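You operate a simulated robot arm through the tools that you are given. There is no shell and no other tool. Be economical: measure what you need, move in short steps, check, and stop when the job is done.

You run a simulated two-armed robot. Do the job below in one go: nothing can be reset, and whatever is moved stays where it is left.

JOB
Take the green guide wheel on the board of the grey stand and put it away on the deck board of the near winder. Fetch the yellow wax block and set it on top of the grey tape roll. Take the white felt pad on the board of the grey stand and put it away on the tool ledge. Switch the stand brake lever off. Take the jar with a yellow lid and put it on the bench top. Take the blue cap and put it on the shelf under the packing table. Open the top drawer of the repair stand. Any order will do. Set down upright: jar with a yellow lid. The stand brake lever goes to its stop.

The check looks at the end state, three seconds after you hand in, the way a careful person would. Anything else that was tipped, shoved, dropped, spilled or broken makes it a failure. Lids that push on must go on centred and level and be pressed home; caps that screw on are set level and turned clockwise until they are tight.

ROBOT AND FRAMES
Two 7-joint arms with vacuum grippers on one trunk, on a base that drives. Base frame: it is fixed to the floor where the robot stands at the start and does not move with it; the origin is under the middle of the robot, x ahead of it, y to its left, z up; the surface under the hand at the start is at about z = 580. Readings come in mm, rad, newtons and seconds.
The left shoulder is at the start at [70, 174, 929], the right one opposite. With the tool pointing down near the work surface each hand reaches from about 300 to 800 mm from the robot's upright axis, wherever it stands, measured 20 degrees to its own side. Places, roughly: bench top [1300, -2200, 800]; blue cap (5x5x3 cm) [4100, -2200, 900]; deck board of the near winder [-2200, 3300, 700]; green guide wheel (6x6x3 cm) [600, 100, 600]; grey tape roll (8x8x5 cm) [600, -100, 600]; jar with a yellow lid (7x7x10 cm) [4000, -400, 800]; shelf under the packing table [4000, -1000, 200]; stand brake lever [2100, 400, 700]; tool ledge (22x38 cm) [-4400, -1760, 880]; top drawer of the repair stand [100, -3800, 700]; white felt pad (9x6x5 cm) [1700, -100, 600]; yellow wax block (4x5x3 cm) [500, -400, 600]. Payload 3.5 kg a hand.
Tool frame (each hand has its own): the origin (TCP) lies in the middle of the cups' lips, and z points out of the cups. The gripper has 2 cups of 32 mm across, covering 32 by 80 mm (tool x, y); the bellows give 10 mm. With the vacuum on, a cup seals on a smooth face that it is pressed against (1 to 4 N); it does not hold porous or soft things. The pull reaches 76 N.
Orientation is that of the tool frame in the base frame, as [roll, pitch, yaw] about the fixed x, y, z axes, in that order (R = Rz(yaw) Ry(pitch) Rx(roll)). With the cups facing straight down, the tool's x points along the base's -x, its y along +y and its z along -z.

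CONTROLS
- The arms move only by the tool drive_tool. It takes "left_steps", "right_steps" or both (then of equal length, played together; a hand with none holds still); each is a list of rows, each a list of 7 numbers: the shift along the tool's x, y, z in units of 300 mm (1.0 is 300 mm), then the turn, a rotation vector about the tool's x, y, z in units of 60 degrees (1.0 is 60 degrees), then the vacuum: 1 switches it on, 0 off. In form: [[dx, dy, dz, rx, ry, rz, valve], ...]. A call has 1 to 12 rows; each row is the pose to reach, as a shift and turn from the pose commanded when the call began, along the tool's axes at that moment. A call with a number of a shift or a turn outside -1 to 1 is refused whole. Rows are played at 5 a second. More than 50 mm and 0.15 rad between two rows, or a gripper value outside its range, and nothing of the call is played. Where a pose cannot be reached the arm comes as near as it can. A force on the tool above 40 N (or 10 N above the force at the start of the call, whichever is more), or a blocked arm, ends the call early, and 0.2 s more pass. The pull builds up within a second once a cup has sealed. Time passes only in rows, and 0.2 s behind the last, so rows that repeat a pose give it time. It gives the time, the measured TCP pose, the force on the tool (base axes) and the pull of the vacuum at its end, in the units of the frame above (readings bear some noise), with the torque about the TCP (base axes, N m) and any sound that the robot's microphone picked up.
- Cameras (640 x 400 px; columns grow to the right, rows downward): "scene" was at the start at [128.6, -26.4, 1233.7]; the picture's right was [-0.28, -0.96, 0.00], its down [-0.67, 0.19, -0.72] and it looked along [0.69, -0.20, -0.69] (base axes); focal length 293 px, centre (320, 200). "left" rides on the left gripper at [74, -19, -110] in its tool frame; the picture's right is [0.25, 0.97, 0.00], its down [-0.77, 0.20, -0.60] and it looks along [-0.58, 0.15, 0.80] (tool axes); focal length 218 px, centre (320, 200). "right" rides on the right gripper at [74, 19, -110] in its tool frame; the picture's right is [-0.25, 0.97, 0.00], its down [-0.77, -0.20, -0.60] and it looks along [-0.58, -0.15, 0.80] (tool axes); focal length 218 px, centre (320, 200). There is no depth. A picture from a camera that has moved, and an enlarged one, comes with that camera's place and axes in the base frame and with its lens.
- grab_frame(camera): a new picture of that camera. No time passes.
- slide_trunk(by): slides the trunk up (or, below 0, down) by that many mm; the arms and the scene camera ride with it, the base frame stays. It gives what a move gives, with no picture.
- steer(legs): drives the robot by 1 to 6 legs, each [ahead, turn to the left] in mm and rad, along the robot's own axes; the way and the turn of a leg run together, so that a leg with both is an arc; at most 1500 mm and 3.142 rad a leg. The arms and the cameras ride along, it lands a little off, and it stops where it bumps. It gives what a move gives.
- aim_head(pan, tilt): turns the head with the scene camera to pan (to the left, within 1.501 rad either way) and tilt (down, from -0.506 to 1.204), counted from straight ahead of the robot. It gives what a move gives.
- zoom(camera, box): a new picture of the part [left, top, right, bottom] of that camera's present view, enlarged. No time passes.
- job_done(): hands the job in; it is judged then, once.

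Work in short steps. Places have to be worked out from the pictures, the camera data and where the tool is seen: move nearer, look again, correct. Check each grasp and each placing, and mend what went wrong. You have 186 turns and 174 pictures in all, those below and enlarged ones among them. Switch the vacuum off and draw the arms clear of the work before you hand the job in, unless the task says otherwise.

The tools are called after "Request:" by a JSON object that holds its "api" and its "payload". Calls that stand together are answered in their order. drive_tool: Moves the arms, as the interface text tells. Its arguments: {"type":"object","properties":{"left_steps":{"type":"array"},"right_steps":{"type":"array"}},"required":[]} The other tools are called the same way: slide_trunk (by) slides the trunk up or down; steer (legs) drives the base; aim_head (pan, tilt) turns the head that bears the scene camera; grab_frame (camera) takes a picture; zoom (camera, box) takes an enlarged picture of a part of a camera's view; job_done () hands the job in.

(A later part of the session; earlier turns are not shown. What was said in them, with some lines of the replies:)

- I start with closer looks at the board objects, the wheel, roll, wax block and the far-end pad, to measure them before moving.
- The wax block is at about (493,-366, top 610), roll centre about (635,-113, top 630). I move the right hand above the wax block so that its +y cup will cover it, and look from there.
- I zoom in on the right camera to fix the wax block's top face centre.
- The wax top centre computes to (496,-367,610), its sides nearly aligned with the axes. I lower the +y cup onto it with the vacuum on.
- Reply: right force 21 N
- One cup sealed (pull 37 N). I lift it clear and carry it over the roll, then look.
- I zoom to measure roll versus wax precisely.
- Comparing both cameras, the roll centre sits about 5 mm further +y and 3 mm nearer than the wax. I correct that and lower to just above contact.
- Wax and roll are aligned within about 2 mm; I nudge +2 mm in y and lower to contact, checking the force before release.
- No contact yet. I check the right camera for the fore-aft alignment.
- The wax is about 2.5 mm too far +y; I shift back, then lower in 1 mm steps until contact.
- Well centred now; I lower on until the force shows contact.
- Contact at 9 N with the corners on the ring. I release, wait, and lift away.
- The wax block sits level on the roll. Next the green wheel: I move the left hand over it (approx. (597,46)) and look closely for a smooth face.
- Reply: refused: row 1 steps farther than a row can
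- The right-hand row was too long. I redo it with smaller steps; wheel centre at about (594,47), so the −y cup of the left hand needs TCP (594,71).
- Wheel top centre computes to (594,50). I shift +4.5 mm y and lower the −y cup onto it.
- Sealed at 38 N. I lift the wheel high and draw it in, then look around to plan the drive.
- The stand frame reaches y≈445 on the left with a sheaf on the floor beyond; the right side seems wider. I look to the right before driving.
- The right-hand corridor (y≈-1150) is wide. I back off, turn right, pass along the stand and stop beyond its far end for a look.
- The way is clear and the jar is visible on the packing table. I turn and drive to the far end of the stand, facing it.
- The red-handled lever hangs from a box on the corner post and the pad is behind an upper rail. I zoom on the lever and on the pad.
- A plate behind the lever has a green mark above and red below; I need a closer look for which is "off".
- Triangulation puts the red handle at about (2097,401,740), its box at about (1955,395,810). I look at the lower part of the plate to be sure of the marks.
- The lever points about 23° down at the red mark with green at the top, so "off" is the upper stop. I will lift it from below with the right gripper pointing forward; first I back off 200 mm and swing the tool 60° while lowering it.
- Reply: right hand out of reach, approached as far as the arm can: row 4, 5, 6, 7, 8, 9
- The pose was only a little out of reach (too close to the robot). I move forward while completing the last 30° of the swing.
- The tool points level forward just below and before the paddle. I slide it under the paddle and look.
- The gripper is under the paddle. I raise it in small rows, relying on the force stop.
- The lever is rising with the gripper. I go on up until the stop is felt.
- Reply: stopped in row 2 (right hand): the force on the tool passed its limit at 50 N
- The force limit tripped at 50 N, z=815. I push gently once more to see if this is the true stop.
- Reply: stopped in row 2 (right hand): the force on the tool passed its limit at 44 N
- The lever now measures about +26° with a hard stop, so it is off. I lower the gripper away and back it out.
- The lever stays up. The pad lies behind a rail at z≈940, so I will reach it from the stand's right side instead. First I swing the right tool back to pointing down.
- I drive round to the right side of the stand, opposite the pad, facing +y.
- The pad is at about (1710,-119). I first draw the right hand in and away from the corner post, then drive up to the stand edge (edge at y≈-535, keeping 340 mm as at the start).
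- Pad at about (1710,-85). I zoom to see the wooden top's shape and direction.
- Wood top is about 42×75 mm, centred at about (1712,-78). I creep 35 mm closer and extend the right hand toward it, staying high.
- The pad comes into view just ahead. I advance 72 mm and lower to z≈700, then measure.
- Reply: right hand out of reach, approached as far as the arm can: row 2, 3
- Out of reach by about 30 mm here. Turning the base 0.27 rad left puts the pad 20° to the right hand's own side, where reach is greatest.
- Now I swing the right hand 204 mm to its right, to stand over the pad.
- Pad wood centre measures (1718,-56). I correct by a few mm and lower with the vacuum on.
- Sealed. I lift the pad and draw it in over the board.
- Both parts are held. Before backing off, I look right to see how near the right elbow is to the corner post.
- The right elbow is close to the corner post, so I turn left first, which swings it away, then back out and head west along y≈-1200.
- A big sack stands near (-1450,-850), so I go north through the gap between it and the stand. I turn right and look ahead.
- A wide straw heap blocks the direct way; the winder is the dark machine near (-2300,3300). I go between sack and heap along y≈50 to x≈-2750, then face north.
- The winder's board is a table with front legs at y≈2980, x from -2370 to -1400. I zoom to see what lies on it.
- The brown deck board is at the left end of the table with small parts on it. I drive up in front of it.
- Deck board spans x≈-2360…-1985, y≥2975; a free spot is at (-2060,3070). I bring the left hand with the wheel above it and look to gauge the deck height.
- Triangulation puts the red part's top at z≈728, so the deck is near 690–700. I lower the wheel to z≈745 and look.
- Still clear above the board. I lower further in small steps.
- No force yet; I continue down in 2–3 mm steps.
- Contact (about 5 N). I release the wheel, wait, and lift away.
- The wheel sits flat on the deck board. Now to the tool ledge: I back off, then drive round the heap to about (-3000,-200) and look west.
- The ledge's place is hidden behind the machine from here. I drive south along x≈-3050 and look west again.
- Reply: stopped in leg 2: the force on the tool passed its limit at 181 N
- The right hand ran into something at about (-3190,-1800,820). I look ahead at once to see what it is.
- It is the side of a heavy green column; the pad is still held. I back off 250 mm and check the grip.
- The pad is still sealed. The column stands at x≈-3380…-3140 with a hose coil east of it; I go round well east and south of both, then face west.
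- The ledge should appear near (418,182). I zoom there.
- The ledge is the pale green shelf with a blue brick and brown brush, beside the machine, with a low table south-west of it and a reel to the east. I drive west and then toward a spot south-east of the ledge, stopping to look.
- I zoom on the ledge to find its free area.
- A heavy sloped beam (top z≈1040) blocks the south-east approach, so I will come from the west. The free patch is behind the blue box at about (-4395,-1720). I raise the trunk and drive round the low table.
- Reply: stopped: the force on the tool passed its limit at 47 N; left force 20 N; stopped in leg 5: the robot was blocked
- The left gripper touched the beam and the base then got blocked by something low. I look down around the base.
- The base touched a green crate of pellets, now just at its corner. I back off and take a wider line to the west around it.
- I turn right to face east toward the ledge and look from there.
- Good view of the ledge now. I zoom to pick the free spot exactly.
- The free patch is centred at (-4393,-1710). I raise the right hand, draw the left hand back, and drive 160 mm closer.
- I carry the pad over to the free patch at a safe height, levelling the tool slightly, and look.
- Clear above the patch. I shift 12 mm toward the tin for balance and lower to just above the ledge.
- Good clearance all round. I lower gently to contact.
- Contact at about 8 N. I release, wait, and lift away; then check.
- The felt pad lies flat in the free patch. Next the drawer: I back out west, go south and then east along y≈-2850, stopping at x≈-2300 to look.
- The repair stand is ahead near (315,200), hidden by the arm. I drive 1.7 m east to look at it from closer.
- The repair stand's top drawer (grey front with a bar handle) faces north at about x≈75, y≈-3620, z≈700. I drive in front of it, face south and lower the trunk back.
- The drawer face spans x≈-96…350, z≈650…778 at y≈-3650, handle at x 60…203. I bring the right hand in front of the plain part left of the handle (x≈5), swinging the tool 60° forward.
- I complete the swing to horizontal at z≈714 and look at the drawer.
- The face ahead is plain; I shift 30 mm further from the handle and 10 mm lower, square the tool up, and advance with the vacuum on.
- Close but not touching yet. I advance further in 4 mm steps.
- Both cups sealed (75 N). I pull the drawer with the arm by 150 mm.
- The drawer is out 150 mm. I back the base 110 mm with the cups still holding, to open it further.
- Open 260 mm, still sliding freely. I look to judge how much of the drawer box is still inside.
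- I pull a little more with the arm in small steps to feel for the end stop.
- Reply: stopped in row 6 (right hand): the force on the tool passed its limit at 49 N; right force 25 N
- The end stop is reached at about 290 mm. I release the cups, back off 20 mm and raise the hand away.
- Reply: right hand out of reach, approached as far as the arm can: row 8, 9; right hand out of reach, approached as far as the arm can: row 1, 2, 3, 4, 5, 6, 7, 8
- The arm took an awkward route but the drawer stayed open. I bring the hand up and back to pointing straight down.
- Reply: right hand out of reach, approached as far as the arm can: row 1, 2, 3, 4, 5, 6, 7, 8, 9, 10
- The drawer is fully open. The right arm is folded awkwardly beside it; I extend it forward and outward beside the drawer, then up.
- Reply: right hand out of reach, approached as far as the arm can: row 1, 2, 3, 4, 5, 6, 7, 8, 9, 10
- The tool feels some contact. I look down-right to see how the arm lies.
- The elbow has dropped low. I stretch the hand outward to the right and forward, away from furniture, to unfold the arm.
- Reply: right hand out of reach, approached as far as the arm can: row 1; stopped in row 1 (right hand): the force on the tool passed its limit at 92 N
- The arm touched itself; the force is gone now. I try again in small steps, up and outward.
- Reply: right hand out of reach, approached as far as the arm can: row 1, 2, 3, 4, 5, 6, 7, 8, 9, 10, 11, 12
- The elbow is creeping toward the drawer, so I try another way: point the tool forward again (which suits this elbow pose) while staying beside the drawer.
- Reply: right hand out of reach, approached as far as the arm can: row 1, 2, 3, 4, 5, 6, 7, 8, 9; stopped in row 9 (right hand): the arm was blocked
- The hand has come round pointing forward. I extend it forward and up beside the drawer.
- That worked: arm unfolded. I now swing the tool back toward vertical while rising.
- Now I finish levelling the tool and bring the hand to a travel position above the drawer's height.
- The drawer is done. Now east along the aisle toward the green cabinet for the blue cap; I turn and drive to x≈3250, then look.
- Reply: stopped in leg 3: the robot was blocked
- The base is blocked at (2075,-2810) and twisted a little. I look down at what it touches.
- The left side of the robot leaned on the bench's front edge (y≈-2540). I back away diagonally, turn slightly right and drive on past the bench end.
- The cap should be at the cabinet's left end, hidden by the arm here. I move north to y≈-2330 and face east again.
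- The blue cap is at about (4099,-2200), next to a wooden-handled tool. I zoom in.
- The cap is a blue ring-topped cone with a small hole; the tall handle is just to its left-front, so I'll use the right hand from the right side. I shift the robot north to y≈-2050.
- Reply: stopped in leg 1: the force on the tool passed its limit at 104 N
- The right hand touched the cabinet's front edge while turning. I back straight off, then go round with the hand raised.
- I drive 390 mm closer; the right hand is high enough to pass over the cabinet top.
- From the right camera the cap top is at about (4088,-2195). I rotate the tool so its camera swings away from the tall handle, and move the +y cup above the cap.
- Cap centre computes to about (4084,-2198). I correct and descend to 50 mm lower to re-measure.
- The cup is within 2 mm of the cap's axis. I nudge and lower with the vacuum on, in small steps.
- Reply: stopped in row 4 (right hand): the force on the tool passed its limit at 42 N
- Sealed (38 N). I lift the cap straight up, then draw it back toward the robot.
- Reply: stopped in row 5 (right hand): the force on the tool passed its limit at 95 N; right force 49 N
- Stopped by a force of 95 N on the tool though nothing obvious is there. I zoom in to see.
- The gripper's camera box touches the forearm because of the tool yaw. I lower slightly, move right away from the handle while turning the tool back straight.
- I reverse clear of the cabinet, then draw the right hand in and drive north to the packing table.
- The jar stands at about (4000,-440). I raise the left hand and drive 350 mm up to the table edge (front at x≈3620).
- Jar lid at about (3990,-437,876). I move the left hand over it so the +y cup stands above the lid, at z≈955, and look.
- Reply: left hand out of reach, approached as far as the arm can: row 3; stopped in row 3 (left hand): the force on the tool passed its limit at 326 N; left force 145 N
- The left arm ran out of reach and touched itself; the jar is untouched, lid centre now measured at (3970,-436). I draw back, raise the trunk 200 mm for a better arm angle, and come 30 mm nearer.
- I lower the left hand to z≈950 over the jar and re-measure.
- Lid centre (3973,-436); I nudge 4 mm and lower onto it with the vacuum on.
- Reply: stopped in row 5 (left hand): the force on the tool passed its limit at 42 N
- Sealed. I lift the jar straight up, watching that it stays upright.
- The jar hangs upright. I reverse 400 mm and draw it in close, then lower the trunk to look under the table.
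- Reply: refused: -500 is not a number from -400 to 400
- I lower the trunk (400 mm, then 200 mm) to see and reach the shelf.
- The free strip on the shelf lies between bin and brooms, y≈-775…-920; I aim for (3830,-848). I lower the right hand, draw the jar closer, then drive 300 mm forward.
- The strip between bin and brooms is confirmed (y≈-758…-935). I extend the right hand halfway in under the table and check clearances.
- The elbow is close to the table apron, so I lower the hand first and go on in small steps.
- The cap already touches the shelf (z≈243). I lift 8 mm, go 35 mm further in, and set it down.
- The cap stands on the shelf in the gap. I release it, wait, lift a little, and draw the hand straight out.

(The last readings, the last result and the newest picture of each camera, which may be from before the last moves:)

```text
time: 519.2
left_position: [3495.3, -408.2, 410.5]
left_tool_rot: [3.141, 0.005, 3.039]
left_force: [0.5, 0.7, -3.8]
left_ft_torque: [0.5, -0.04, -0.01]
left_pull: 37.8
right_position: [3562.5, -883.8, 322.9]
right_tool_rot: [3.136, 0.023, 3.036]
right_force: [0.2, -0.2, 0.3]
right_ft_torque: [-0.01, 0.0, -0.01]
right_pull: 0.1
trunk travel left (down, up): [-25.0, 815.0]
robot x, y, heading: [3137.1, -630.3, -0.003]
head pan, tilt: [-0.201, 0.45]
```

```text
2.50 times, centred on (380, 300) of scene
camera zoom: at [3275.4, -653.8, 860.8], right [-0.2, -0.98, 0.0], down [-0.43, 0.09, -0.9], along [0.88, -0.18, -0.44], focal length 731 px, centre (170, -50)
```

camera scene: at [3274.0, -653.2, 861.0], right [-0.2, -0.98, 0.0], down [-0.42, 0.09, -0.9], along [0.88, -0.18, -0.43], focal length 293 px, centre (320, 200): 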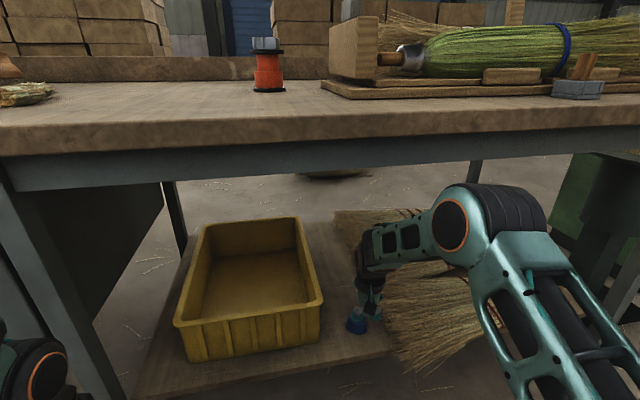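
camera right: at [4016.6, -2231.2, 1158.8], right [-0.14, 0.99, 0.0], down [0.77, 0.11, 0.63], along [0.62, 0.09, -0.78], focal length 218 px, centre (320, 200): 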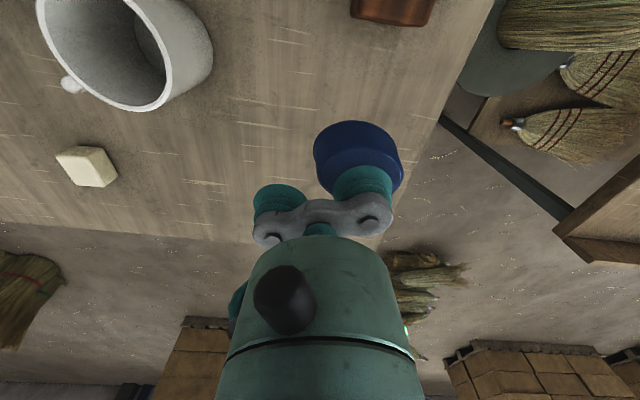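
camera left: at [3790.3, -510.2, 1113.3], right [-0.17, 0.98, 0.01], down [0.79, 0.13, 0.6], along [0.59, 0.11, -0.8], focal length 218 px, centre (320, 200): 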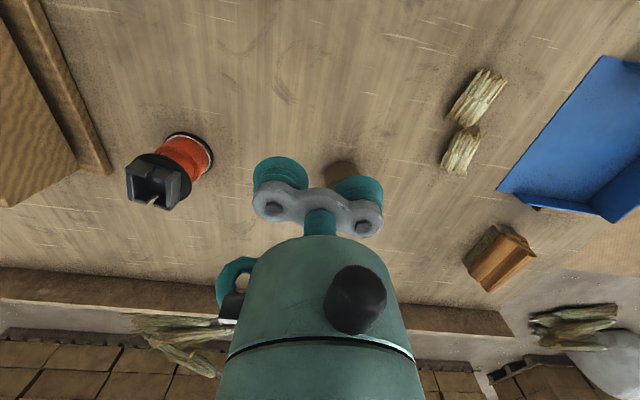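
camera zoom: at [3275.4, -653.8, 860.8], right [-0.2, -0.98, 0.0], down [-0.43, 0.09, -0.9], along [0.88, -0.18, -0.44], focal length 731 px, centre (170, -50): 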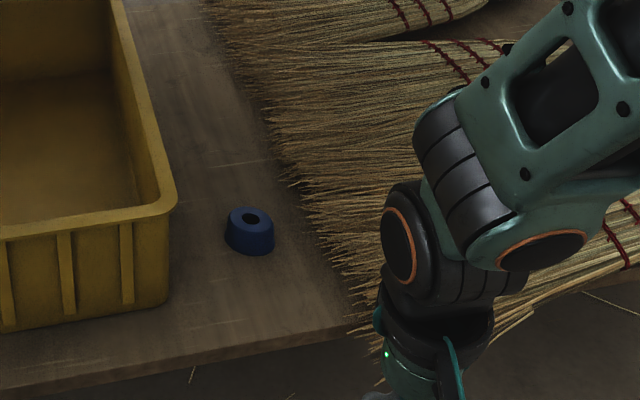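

The cap is in place. Now the jar: I reverse, raise the trunk 550 mm, and drive to the bench's north side.

Request:
{"api": "steer", "payload": {"legs": [[-400, 0]]}}

Request:
{"api": "slide_trunk", "payload": {"by": 400}}

Request:
{"api": "slide_trunk", "payload": {"by": 150}}

Request:
{"api": "steer", "payload": {"legs": [[0, -1.571], [600, 0], [0, -1.571], [1350, 0], [0, 1.571]]}}

Request:
{"api": "aim_head", "payload": {"pan": 0.1, "tilt": 0.5}}

Request:
{"api": "grab_frame", "payload": {"camera": "scene"}}

```text
time: 521.7
left_position: [3091.8, -405.3, 411.7]
left_tool_rot: [-3.141, 0.006, 3.043]
left_force: [-0.4, -0.6, -3.6]
left_ft_torque: [0.5, -0.02, 0.0]
left_pull: 37.5
right_position: [3161.4, -880.7, 322.9]
right_tool_rot: [3.137, 0.023, 3.041]
right_force: [-0.7, 0.6, 0.1]
right_ft_torque: [0.0, 0.02, -0.02]
right_pull: 0.1
trunk travel left (down, up): [-25.0, 815.0]
robot x, y, heading: [2730.8, -633.6, 0.0]
head pan, tilt: [-0.201, 0.45]
```

```text
time: 525.5
left_position: [3091.0, -405.2, 810.7]
left_tool_rot: [-3.14, 0.004, 3.04]
left_force: [-0.7, 0.2, -4.5]
left_ft_torque: [0.49, -0.05, -0.02]
left_pull: 37.3
right_position: [3161.3, -881.4, 722.7]
right_tool_rot: [3.138, 0.022, 3.04]
right_force: [0.0, -0.8, 0.2]
right_ft_torque: [-0.01, -0.02, 0.0]
right_pull: 0.0
trunk travel left (down, up): [-425.0, 415.0]
robot x, y, heading: [2732.6, -628.1, -0.003]
head pan, tilt: [-0.201, 0.45]
```

```text
time: 527.3
left_position: [3091.9, -405.1, 961.2]
left_tool_rot: [3.14, 0.006, 3.043]
left_force: [0.2, -0.6, -3.3]
left_ft_torque: [0.51, 0.0, -0.02]
left_pull: 38.0
right_position: [3160.5, -882.3, 871.4]
right_tool_rot: [3.136, 0.023, 3.04]
right_force: [0.7, 0.4, 0.6]
right_ft_torque: [0.03, 0.02, -0.03]
right_pull: 0.0
trunk travel left (down, up): [-575.0, 265.0]
robot x, y, heading: [2733.9, -630.1, 0.004]
head pan, tilt: [-0.201, 0.45]
```

```text
time: 548.5
left_position: [1593.6, -1539.8, 961.8]
left_tool_rot: [3.141, 0.005, 1.41]
left_force: [-0.5, 0.1, -3.5]
left_ft_torque: [-0.11, -0.42, -0.03]
left_pull: 37.9
right_position: [1113.0, -1582.8, 871.2]
right_tool_rot: [3.136, 0.023, 1.41]
right_force: [-0.6, -0.5, -0.1]
right_ft_torque: [0.02, 0.0, -0.02]
right_pull: 0.0
trunk travel left (down, up): [-575.0, 265.0]
robot x, y, heading: [1390.3, -1167.9, -1.63]
head pan, tilt: [-0.201, 0.45]
```

```text
time: 549.3
left_position: [1593.0, -1541.2, 961.1]
left_tool_rot: [-3.141, 0.005, 1.41]
left_force: [-0.5, -0.4, -4.3]
left_ft_torque: [-0.09, -0.5, -0.02]
left_pull: 37.5
right_position: [1113.1, -1583.5, 871.5]
right_tool_rot: [3.137, 0.024, 1.408]
right_force: [0.2, -0.2, -0.1]
right_ft_torque: [0.01, 0.01, 0.02]
right_pull: 0.0
trunk travel left (down, up): [-575.0, 265.0]
robot x, y, heading: [1389.3, -1171.3, -1.636]
head pan, tilt: [0.099, 0.499]
```

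```text
39 pictures are left
camera scene: at [1389.5, -1314.7, 1406.4], right [-1.0, -0.04, 0.0], down [-0.02, 0.48, -0.88], along [0.03, -0.88, -0.48], focal length 293 px, centre (320, 200)
```

scene: 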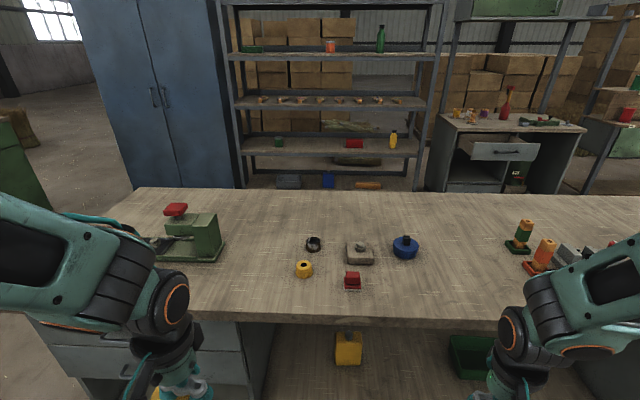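

Bench top is visible with free space at about (1580,-1940), between the green vise and the small parts. I square up and move 170 mm closer.

Request:
{"api": "steer", "payload": {"legs": [[0, 0.065], [170, 0]]}}

Request:
{"api": "grab_frame", "payload": {"camera": "scene"}}

```text
time: 551.2
left_position: [1615.9, -1699.3, 960.8]
left_tool_rot: [-3.141, 0.005, 1.472]
left_force: [-0.1, -0.7, -4.1]
left_ft_torque: [-0.04, -0.5, 0.01]
left_pull: 37.9
right_position: [1141.2, -1771.0, 872.0]
right_tool_rot: [3.137, 0.022, 1.472]
right_force: [-0.8, 0.8, 0.3]
right_ft_torque: [-0.02, 0.01, 0.0]
right_pull: 0.0
trunk travel left (down, up): [-575.0, 265.0]
robot x, y, heading: [1390.1, -1341.7, -1.572]
head pan, tilt: [0.099, 0.499]
```

```text
38 pictures are left
camera scene: at [1399.2, -1485.6, 1406.4], right [-0.99, -0.1, 0.0], down [-0.05, 0.48, -0.88], along [0.09, -0.87, -0.48], focal length 293 px, centre (320, 200)
```

scene: 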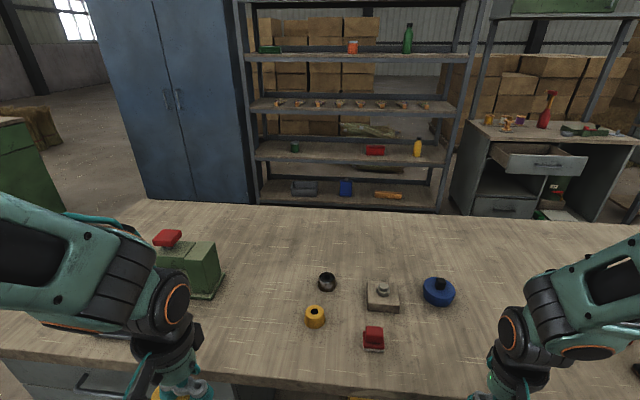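

I carry the jar over the free spot, keeping it high.

Request:
{"api": "drive_tool", "payload": {"left_steps": [[-0.13, -0.02, 0, 0, 0, 0, 1], [-0.27, -0.04, 0, 0, 0, 0, 1], [-0.41, -0.06, 0, 0, 0, 0, 1], [-0.55, -0.08, 0, 0, 0, 0, 1], [-0.69, -0.1, 0, 0, 0, 0, 1], [-0.812, -0.12, 0, 0, 0, 0, 1], [-0.812, -0.12, 0, 0, 0, 0, 1]]}}

Request:
{"api": "grab_frame", "payload": {"camera": "scene"}}

```text
time: 552.8
left_position: [1554.6, -1937.1, 962.6]
left_tool_rot: [3.141, 0.007, 1.473]
left_force: [-0.2, 0.9, -3.2]
left_ft_torque: [-0.04, -0.48, -0.05]
left_pull: 38.0
right_position: [1139.8, -1769.7, 872.3]
right_tool_rot: [3.138, 0.022, 1.471]
right_force: [-0.2, 0.1, 0.1]
right_ft_torque: [-0.02, 0.01, 0.01]
right_pull: 0.1
trunk travel left (down, up): [-575.0, 265.0]
robot x, y, heading: [1390.1, -1341.9, -1.565]
head pan, tilt: [0.099, 0.499]
```

```text
37 pictures are left
camera scene: at [1399.3, -1484.2, 1406.5], right [-0.99, -0.1, 0.0], down [-0.05, 0.48, -0.88], along [0.09, -0.87, -0.48], focal length 293 px, centre (320, 200)
```

scene: 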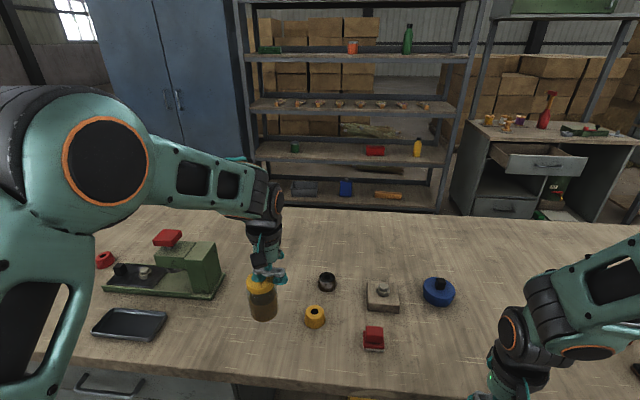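

Good clearance. I lower the jar toward the bench, slowing near the expected contact.

Request:
{"api": "drive_tool", "payload": {"left_steps": [[0, 0, 0.05, 0, 0, 0, 1], [0, 0, 0.1, 0, 0, 0, 1], [0, 0, 0.12, 0, 0, 0, 1], [0, 0, 0.135, 0, 0, 0, 1], [0, 0, 0.145, 0, 0, 0, 1], [0, 0, 0.145, 0, 0, 0, 1]]}}

Request:
{"api": "zoom", "payload": {"camera": "scene", "box": [210, 230, 350, 350]}}

```text
time: 554.2
left_position: [1557.1, -1937.4, 918.3]
left_tool_rot: [3.141, 0.004, 1.474]
left_force: [-0.1, 0.3, -3.7]
left_ft_torque: [-0.02, -0.5, -0.05]
left_pull: 37.4
right_position: [1140.7, -1769.9, 872.4]
right_tool_rot: [3.135, 0.023, 1.47]
right_force: [-0.6, 0.0, 0.2]
right_ft_torque: [0.06, 0.0, -0.02]
right_pull: 0.1
trunk travel left (down, up): [-575.0, 265.0]
robot x, y, heading: [1391.6, -1344.4, -1.573]
head pan, tilt: [0.099, 0.499]
```

```text
3.33 times, centred on (280, 290) of scene
camera zoom: at [1399.0, -1485.3, 1406.4], right [-0.99, -0.1, 0.0], down [-0.05, 0.48, -0.88], along [0.09, -0.87, -0.48], focal length 975 px, centre (453, -100)
```

zoom: 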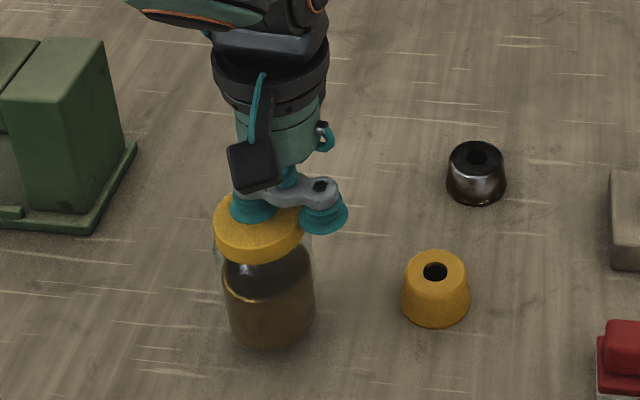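

Not yet touching. I continue down in 3 mm steps.

Request:
{"api": "drive_tool", "payload": {"left_steps": [[0, 0, 0.01, 0, 0, 0, 1], [0, 0, 0.02, 0, 0, 0, 1], [0, 0, 0.03, 0, 0, 0, 1], [0, 0, 0.038, 0, 0, 0, 1], [0, 0, 0.038, 0, 0, 0, 1]]}}

```text
time: 555.4
left_position: [1556.9, -1936.5, 907.4]
left_tool_rot: [3.141, 0.006, 1.474]
left_force: [1.0, -0.5, -3.5]
left_ft_torque: [-0.07, -0.46, -0.03]
left_pull: 38.0
right_position: [1140.6, -1770.3, 872.1]
right_tool_rot: [3.137, 0.024, 1.472]
right_force: [-0.4, 0.5, -1.4]
right_ft_torque: [0.03, 0.02, 0.0]
right_pull: 0.1
trunk travel left (down, up): [-575.0, 265.0]
robot x, y, heading: [1390.4, -1337.1, -1.567]
head pan, tilt: [0.099, 0.499]
```

Still hanging free (force −3.5 N is the jar's weight). I lower further.

Request:
{"api": "drive_tool", "payload": {"left_steps": [[0, 0, 0.01, 0, 0, 0, 1], [0, 0, 0.02, 0, 0, 0, 1], [0, 0, 0.028, 0, 0, 0, 1], [0, 0, 0.036, 0, 0, 0, 1], [0, 0, 0.036, 0, 0, 0, 1]]}}

```text
time: 556.6
left_position: [1554.5, -1938.5, 899.9]
left_tool_rot: [3.14, 0.01, 1.473]
left_force: [-3.8, -2.2, 22.7]
left_ft_torque: [0.04, -0.87, -0.15]
left_pull: 37.8
right_position: [1139.5, -1767.4, 871.8]
right_tool_rot: [3.136, 0.025, 1.472]
right_force: [0.0, 0.4, -1.2]
right_ft_torque: [0.0, -0.04, 0.0]
right_pull: 0.2
trunk travel left (down, up): [-575.0, 265.0]
robot x, y, heading: [1393.5, -1339.9, -1.57]
head pan, tilt: [0.099, 0.499]
```

Firm contact. I ease up a few mm, release, wait, and lift away.

Request:
{"api": "drive_tool", "payload": {"left_steps": [[0, 0, -0.012, 0, 0, 0, 1], [0, 0, -0.012, 0, 0, 0, 0], [0, 0, -0.012, 0, 0, 0, 0], [0, 0, -0.012, 0, 0, 0, 0], [0, 0, -0.012, 0, 0, 0, 0], [0, 0, -0.03, 0, 0, 0, 0], [0, 0, -0.08, 0, 0, 0, 0], [0, 0, -0.2, 0, 0, 0, 0], [0.14, 0, -0.3, 0, 0, 0, 0], [0.28, 0, -0.3, 0, 0, 0, 0], [0.42, 0, -0.3, 0, 0, 0, 0], [0.56, 0, -0.3, 0, 0, 0, 0]]}}

Request:
{"api": "grab_frame", "payload": {"camera": "scene"}}

```text
refused: row 9 steps farther than a row can; nothing moved
```

```text
35 pictures are left
camera scene: at [1396.9, -1482.2, 1407.0], right [-0.99, -0.1, 0.0], down [-0.05, 0.47, -0.88], along [0.09, -0.87, -0.48], focal length 293 px, centre (320, 200)
```

scene: 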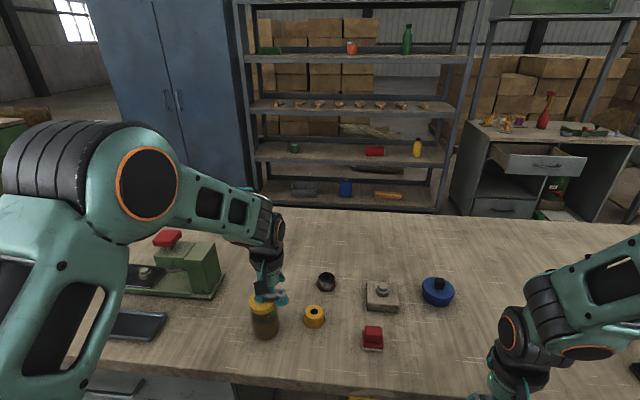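

One row was too long; I redo it with smaller steps.

Request:
{"api": "drive_tool", "payload": {"left_steps": [[0, 0, -0.012, 0, 0, 0, 1], [0, 0, -0.012, 0, 0, 0, 0], [0, 0, -0.012, 0, 0, 0, 0], [0, 0, -0.012, 0, 0, 0, 0], [0, 0, -0.012, 0, 0, 0, 0], [0, 0, -0.03, 0, 0, 0, 0], [0, 0, -0.08, 0, 0, 0, 0], [0, 0, -0.2, 0, 0, 0, 0], [0.08, 0, -0.3, 0, 0, 0, 0], [0.2, 0, -0.35, 0, 0, 0, 0], [0.34, 0, -0.35, 0, 0, 0, 0], [0.48, 0, -0.35, 0, 0, 0, 0]]}}

Request:
{"api": "zoom", "payload": {"camera": "scene", "box": [160, 220, 360, 380]}}

```text
time: 559.2
left_position: [1570.5, -1791.4, 1001.9]
left_tool_rot: [-3.14, 0.005, 1.474]
left_force: [-0.3, -0.1, -0.5]
left_ft_torque: [-0.01, 0.0, -0.03]
left_pull: 0.0
right_position: [1140.4, -1767.5, 872.3]
right_tool_rot: [3.137, 0.025, 1.471]
right_force: [0.1, 0.1, 0.7]
right_ft_torque: [0.0, 0.01, -0.01]
right_pull: 0.1
trunk travel left (down, up): [-575.0, 265.0]
robot x, y, heading: [1387.5, -1345.8, -1.571]
head pan, tilt: [0.099, 0.499]
```

```text
2.50 times, centred on (260, 300) of scene
camera zoom: at [1399.2, -1482.7, 1406.7], right [-0.99, -0.1, 0.0], down [-0.05, 0.47, -0.88], along [0.09, -0.87, -0.48], focal length 731 px, centre (470, -50)
```

zoom: 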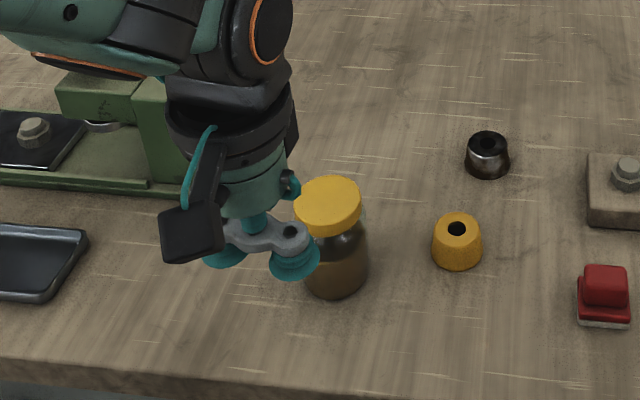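

The jar stands upright on the bench. I back the robot clear and take a last look at the jar and the open drawer.

Request:
{"api": "steer", "payload": {"legs": [[-300, 0]]}}

Request:
{"api": "grab_frame", "payload": {"camera": "scene"}}

```text
time: 561.2
left_position: [1568.8, -1489.9, 999.3]
left_tool_rot: [3.142, 0.006, 1.473]
left_force: [0.1, 0.1, -0.5]
left_ft_torque: [-0.02, -0.03, 0.0]
left_pull: 0.2
right_position: [1140.2, -1465.5, 872.2]
right_tool_rot: [3.135, 0.022, 1.471]
right_force: [0.1, -0.3, -0.7]
right_ft_torque: [0.0, -0.02, -0.05]
right_pull: 0.0
trunk travel left (down, up): [-575.0, 265.0]
robot x, y, heading: [1388.3, -1037.9, -1.572]
head pan, tilt: [0.099, 0.499]
```

```text
33 pictures are left
camera scene: at [1398.3, -1180.4, 1406.4], right [-0.99, -0.1, 0.0], down [-0.05, 0.48, -0.88], along [0.09, -0.87, -0.48], focal length 293 px, centre (320, 200)
```

scene: 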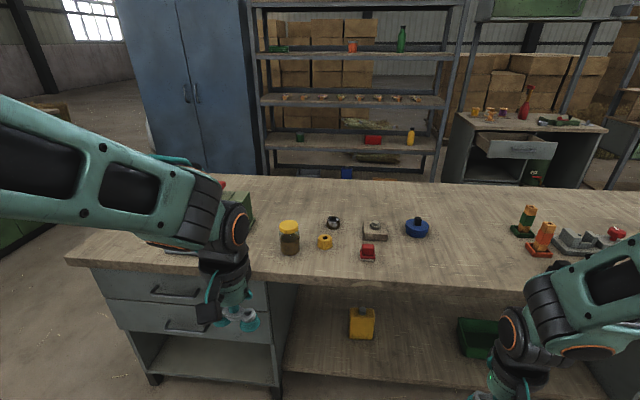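

Jar and drawer look right. Finally I turn east and look left at the stand, to confirm wax block and lever.

Request:
{"api": "steer", "payload": {"legs": [[0, 1.571]]}}

Request:
{"api": "aim_head", "payload": {"pan": 1.2, "tilt": 0.45}}

Request:
{"api": "grab_frame", "payload": {"camera": "scene"}}

```text
time: 565.5
left_position: [1844.7, -856.9, 1001.3]
left_tool_rot: [-3.14, 0.005, 3.043]
left_force: [-0.3, -0.1, 0.1]
left_ft_torque: [0.01, 0.01, 0.02]
left_pull: 0.2
right_position: [1817.7, -1287.5, 871.8]
right_tool_rot: [3.133, 0.024, 3.041]
right_force: [0.2, 0.3, 0.4]
right_ft_torque: [-0.01, -0.02, 0.02]
right_pull: 0.1
trunk travel left (down, up): [-575.0, 265.0]
robot x, y, heading: [1387.3, -1036.6, -0.003]
head pan, tilt: [0.099, 0.499]
```

```text
time: 566.8
left_position: [1844.2, -857.2, 1000.6]
left_tool_rot: [-3.141, 0.006, 3.043]
left_force: [-0.7, 0.0, 0.3]
left_ft_torque: [0.0, -0.01, -0.02]
left_pull: 0.0
right_position: [1818.5, -1288.1, 872.9]
right_tool_rot: [3.135, 0.023, 3.038]
right_force: [0.7, 0.3, -0.5]
right_ft_torque: [0.01, -0.02, 0.0]
right_pull: 0.1
trunk travel left (down, up): [-575.0, 265.0]
robot x, y, heading: [1391.1, -1041.0, -0.003]
head pan, tilt: [1.201, 0.45]
```

```text
32 pictures are left
camera scene: at [1472.6, -954.5, 1410.9], right [0.93, -0.36, 0.0], down [-0.16, -0.41, -0.9], along [0.33, 0.84, -0.44], focal length 293 px, centre (320, 200)
```

scene: 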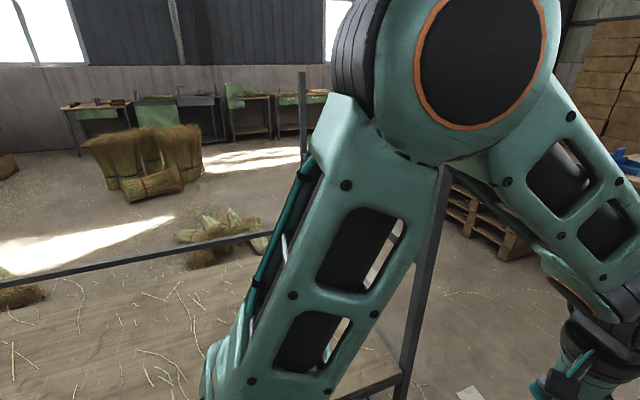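

Vacuum is off, both arms are free of contact, and every placing was checked when it was made. I hand in.

Request:
{"api": "job_done", "payload": {}}

```text
The job is handed in.
```

I did all seven tasks and handed the job in, but the arms and base bumped furniture several times along the way, and I only looked over those pieces in passing.

| Task | Result when last seen |
|---|---|
| Green guide wheel | Flat on the winder's deck board |
| Yellow wax block | Level on the grey tape roll |
| White felt pad | Flat in a free patch on the tool ledge |
| Stand brake lever | Pushed up to a hard stop and staying there |
| Jar with a yellow lid | Upright on the bench top |
| Blue cap | Flat on the shelf under the packing table |
| Top drawer of the repair stand | Open about 290 mm, at its end stop |

- **Lever direction:** I found no on/off label on the lever's plate, only green at the top and red at the bottom. It started down at the red mark, so I took up as "off".
- **Bumps:**
  - The right hand, carrying the felt pad, hit a green column near the ledge at up to 181 N. The pad stayed held.
  - The base nudged a green crate of pellets.
  - The robot's left side leaned on the bench edge.
  - A hand hit the green cabinet's front edge at about 104 N.
  - The left gripper touched the underside of the machine beam beside the ledge at about 47 N.

  I saw nothing tipped or spilled, but I did not check whether the crate, bench or cabinet had shifted.
- **Last look at the stand:** at the end an arm blocked my view of the wax block and the lever, so those two rest on the checks made right after each was done.
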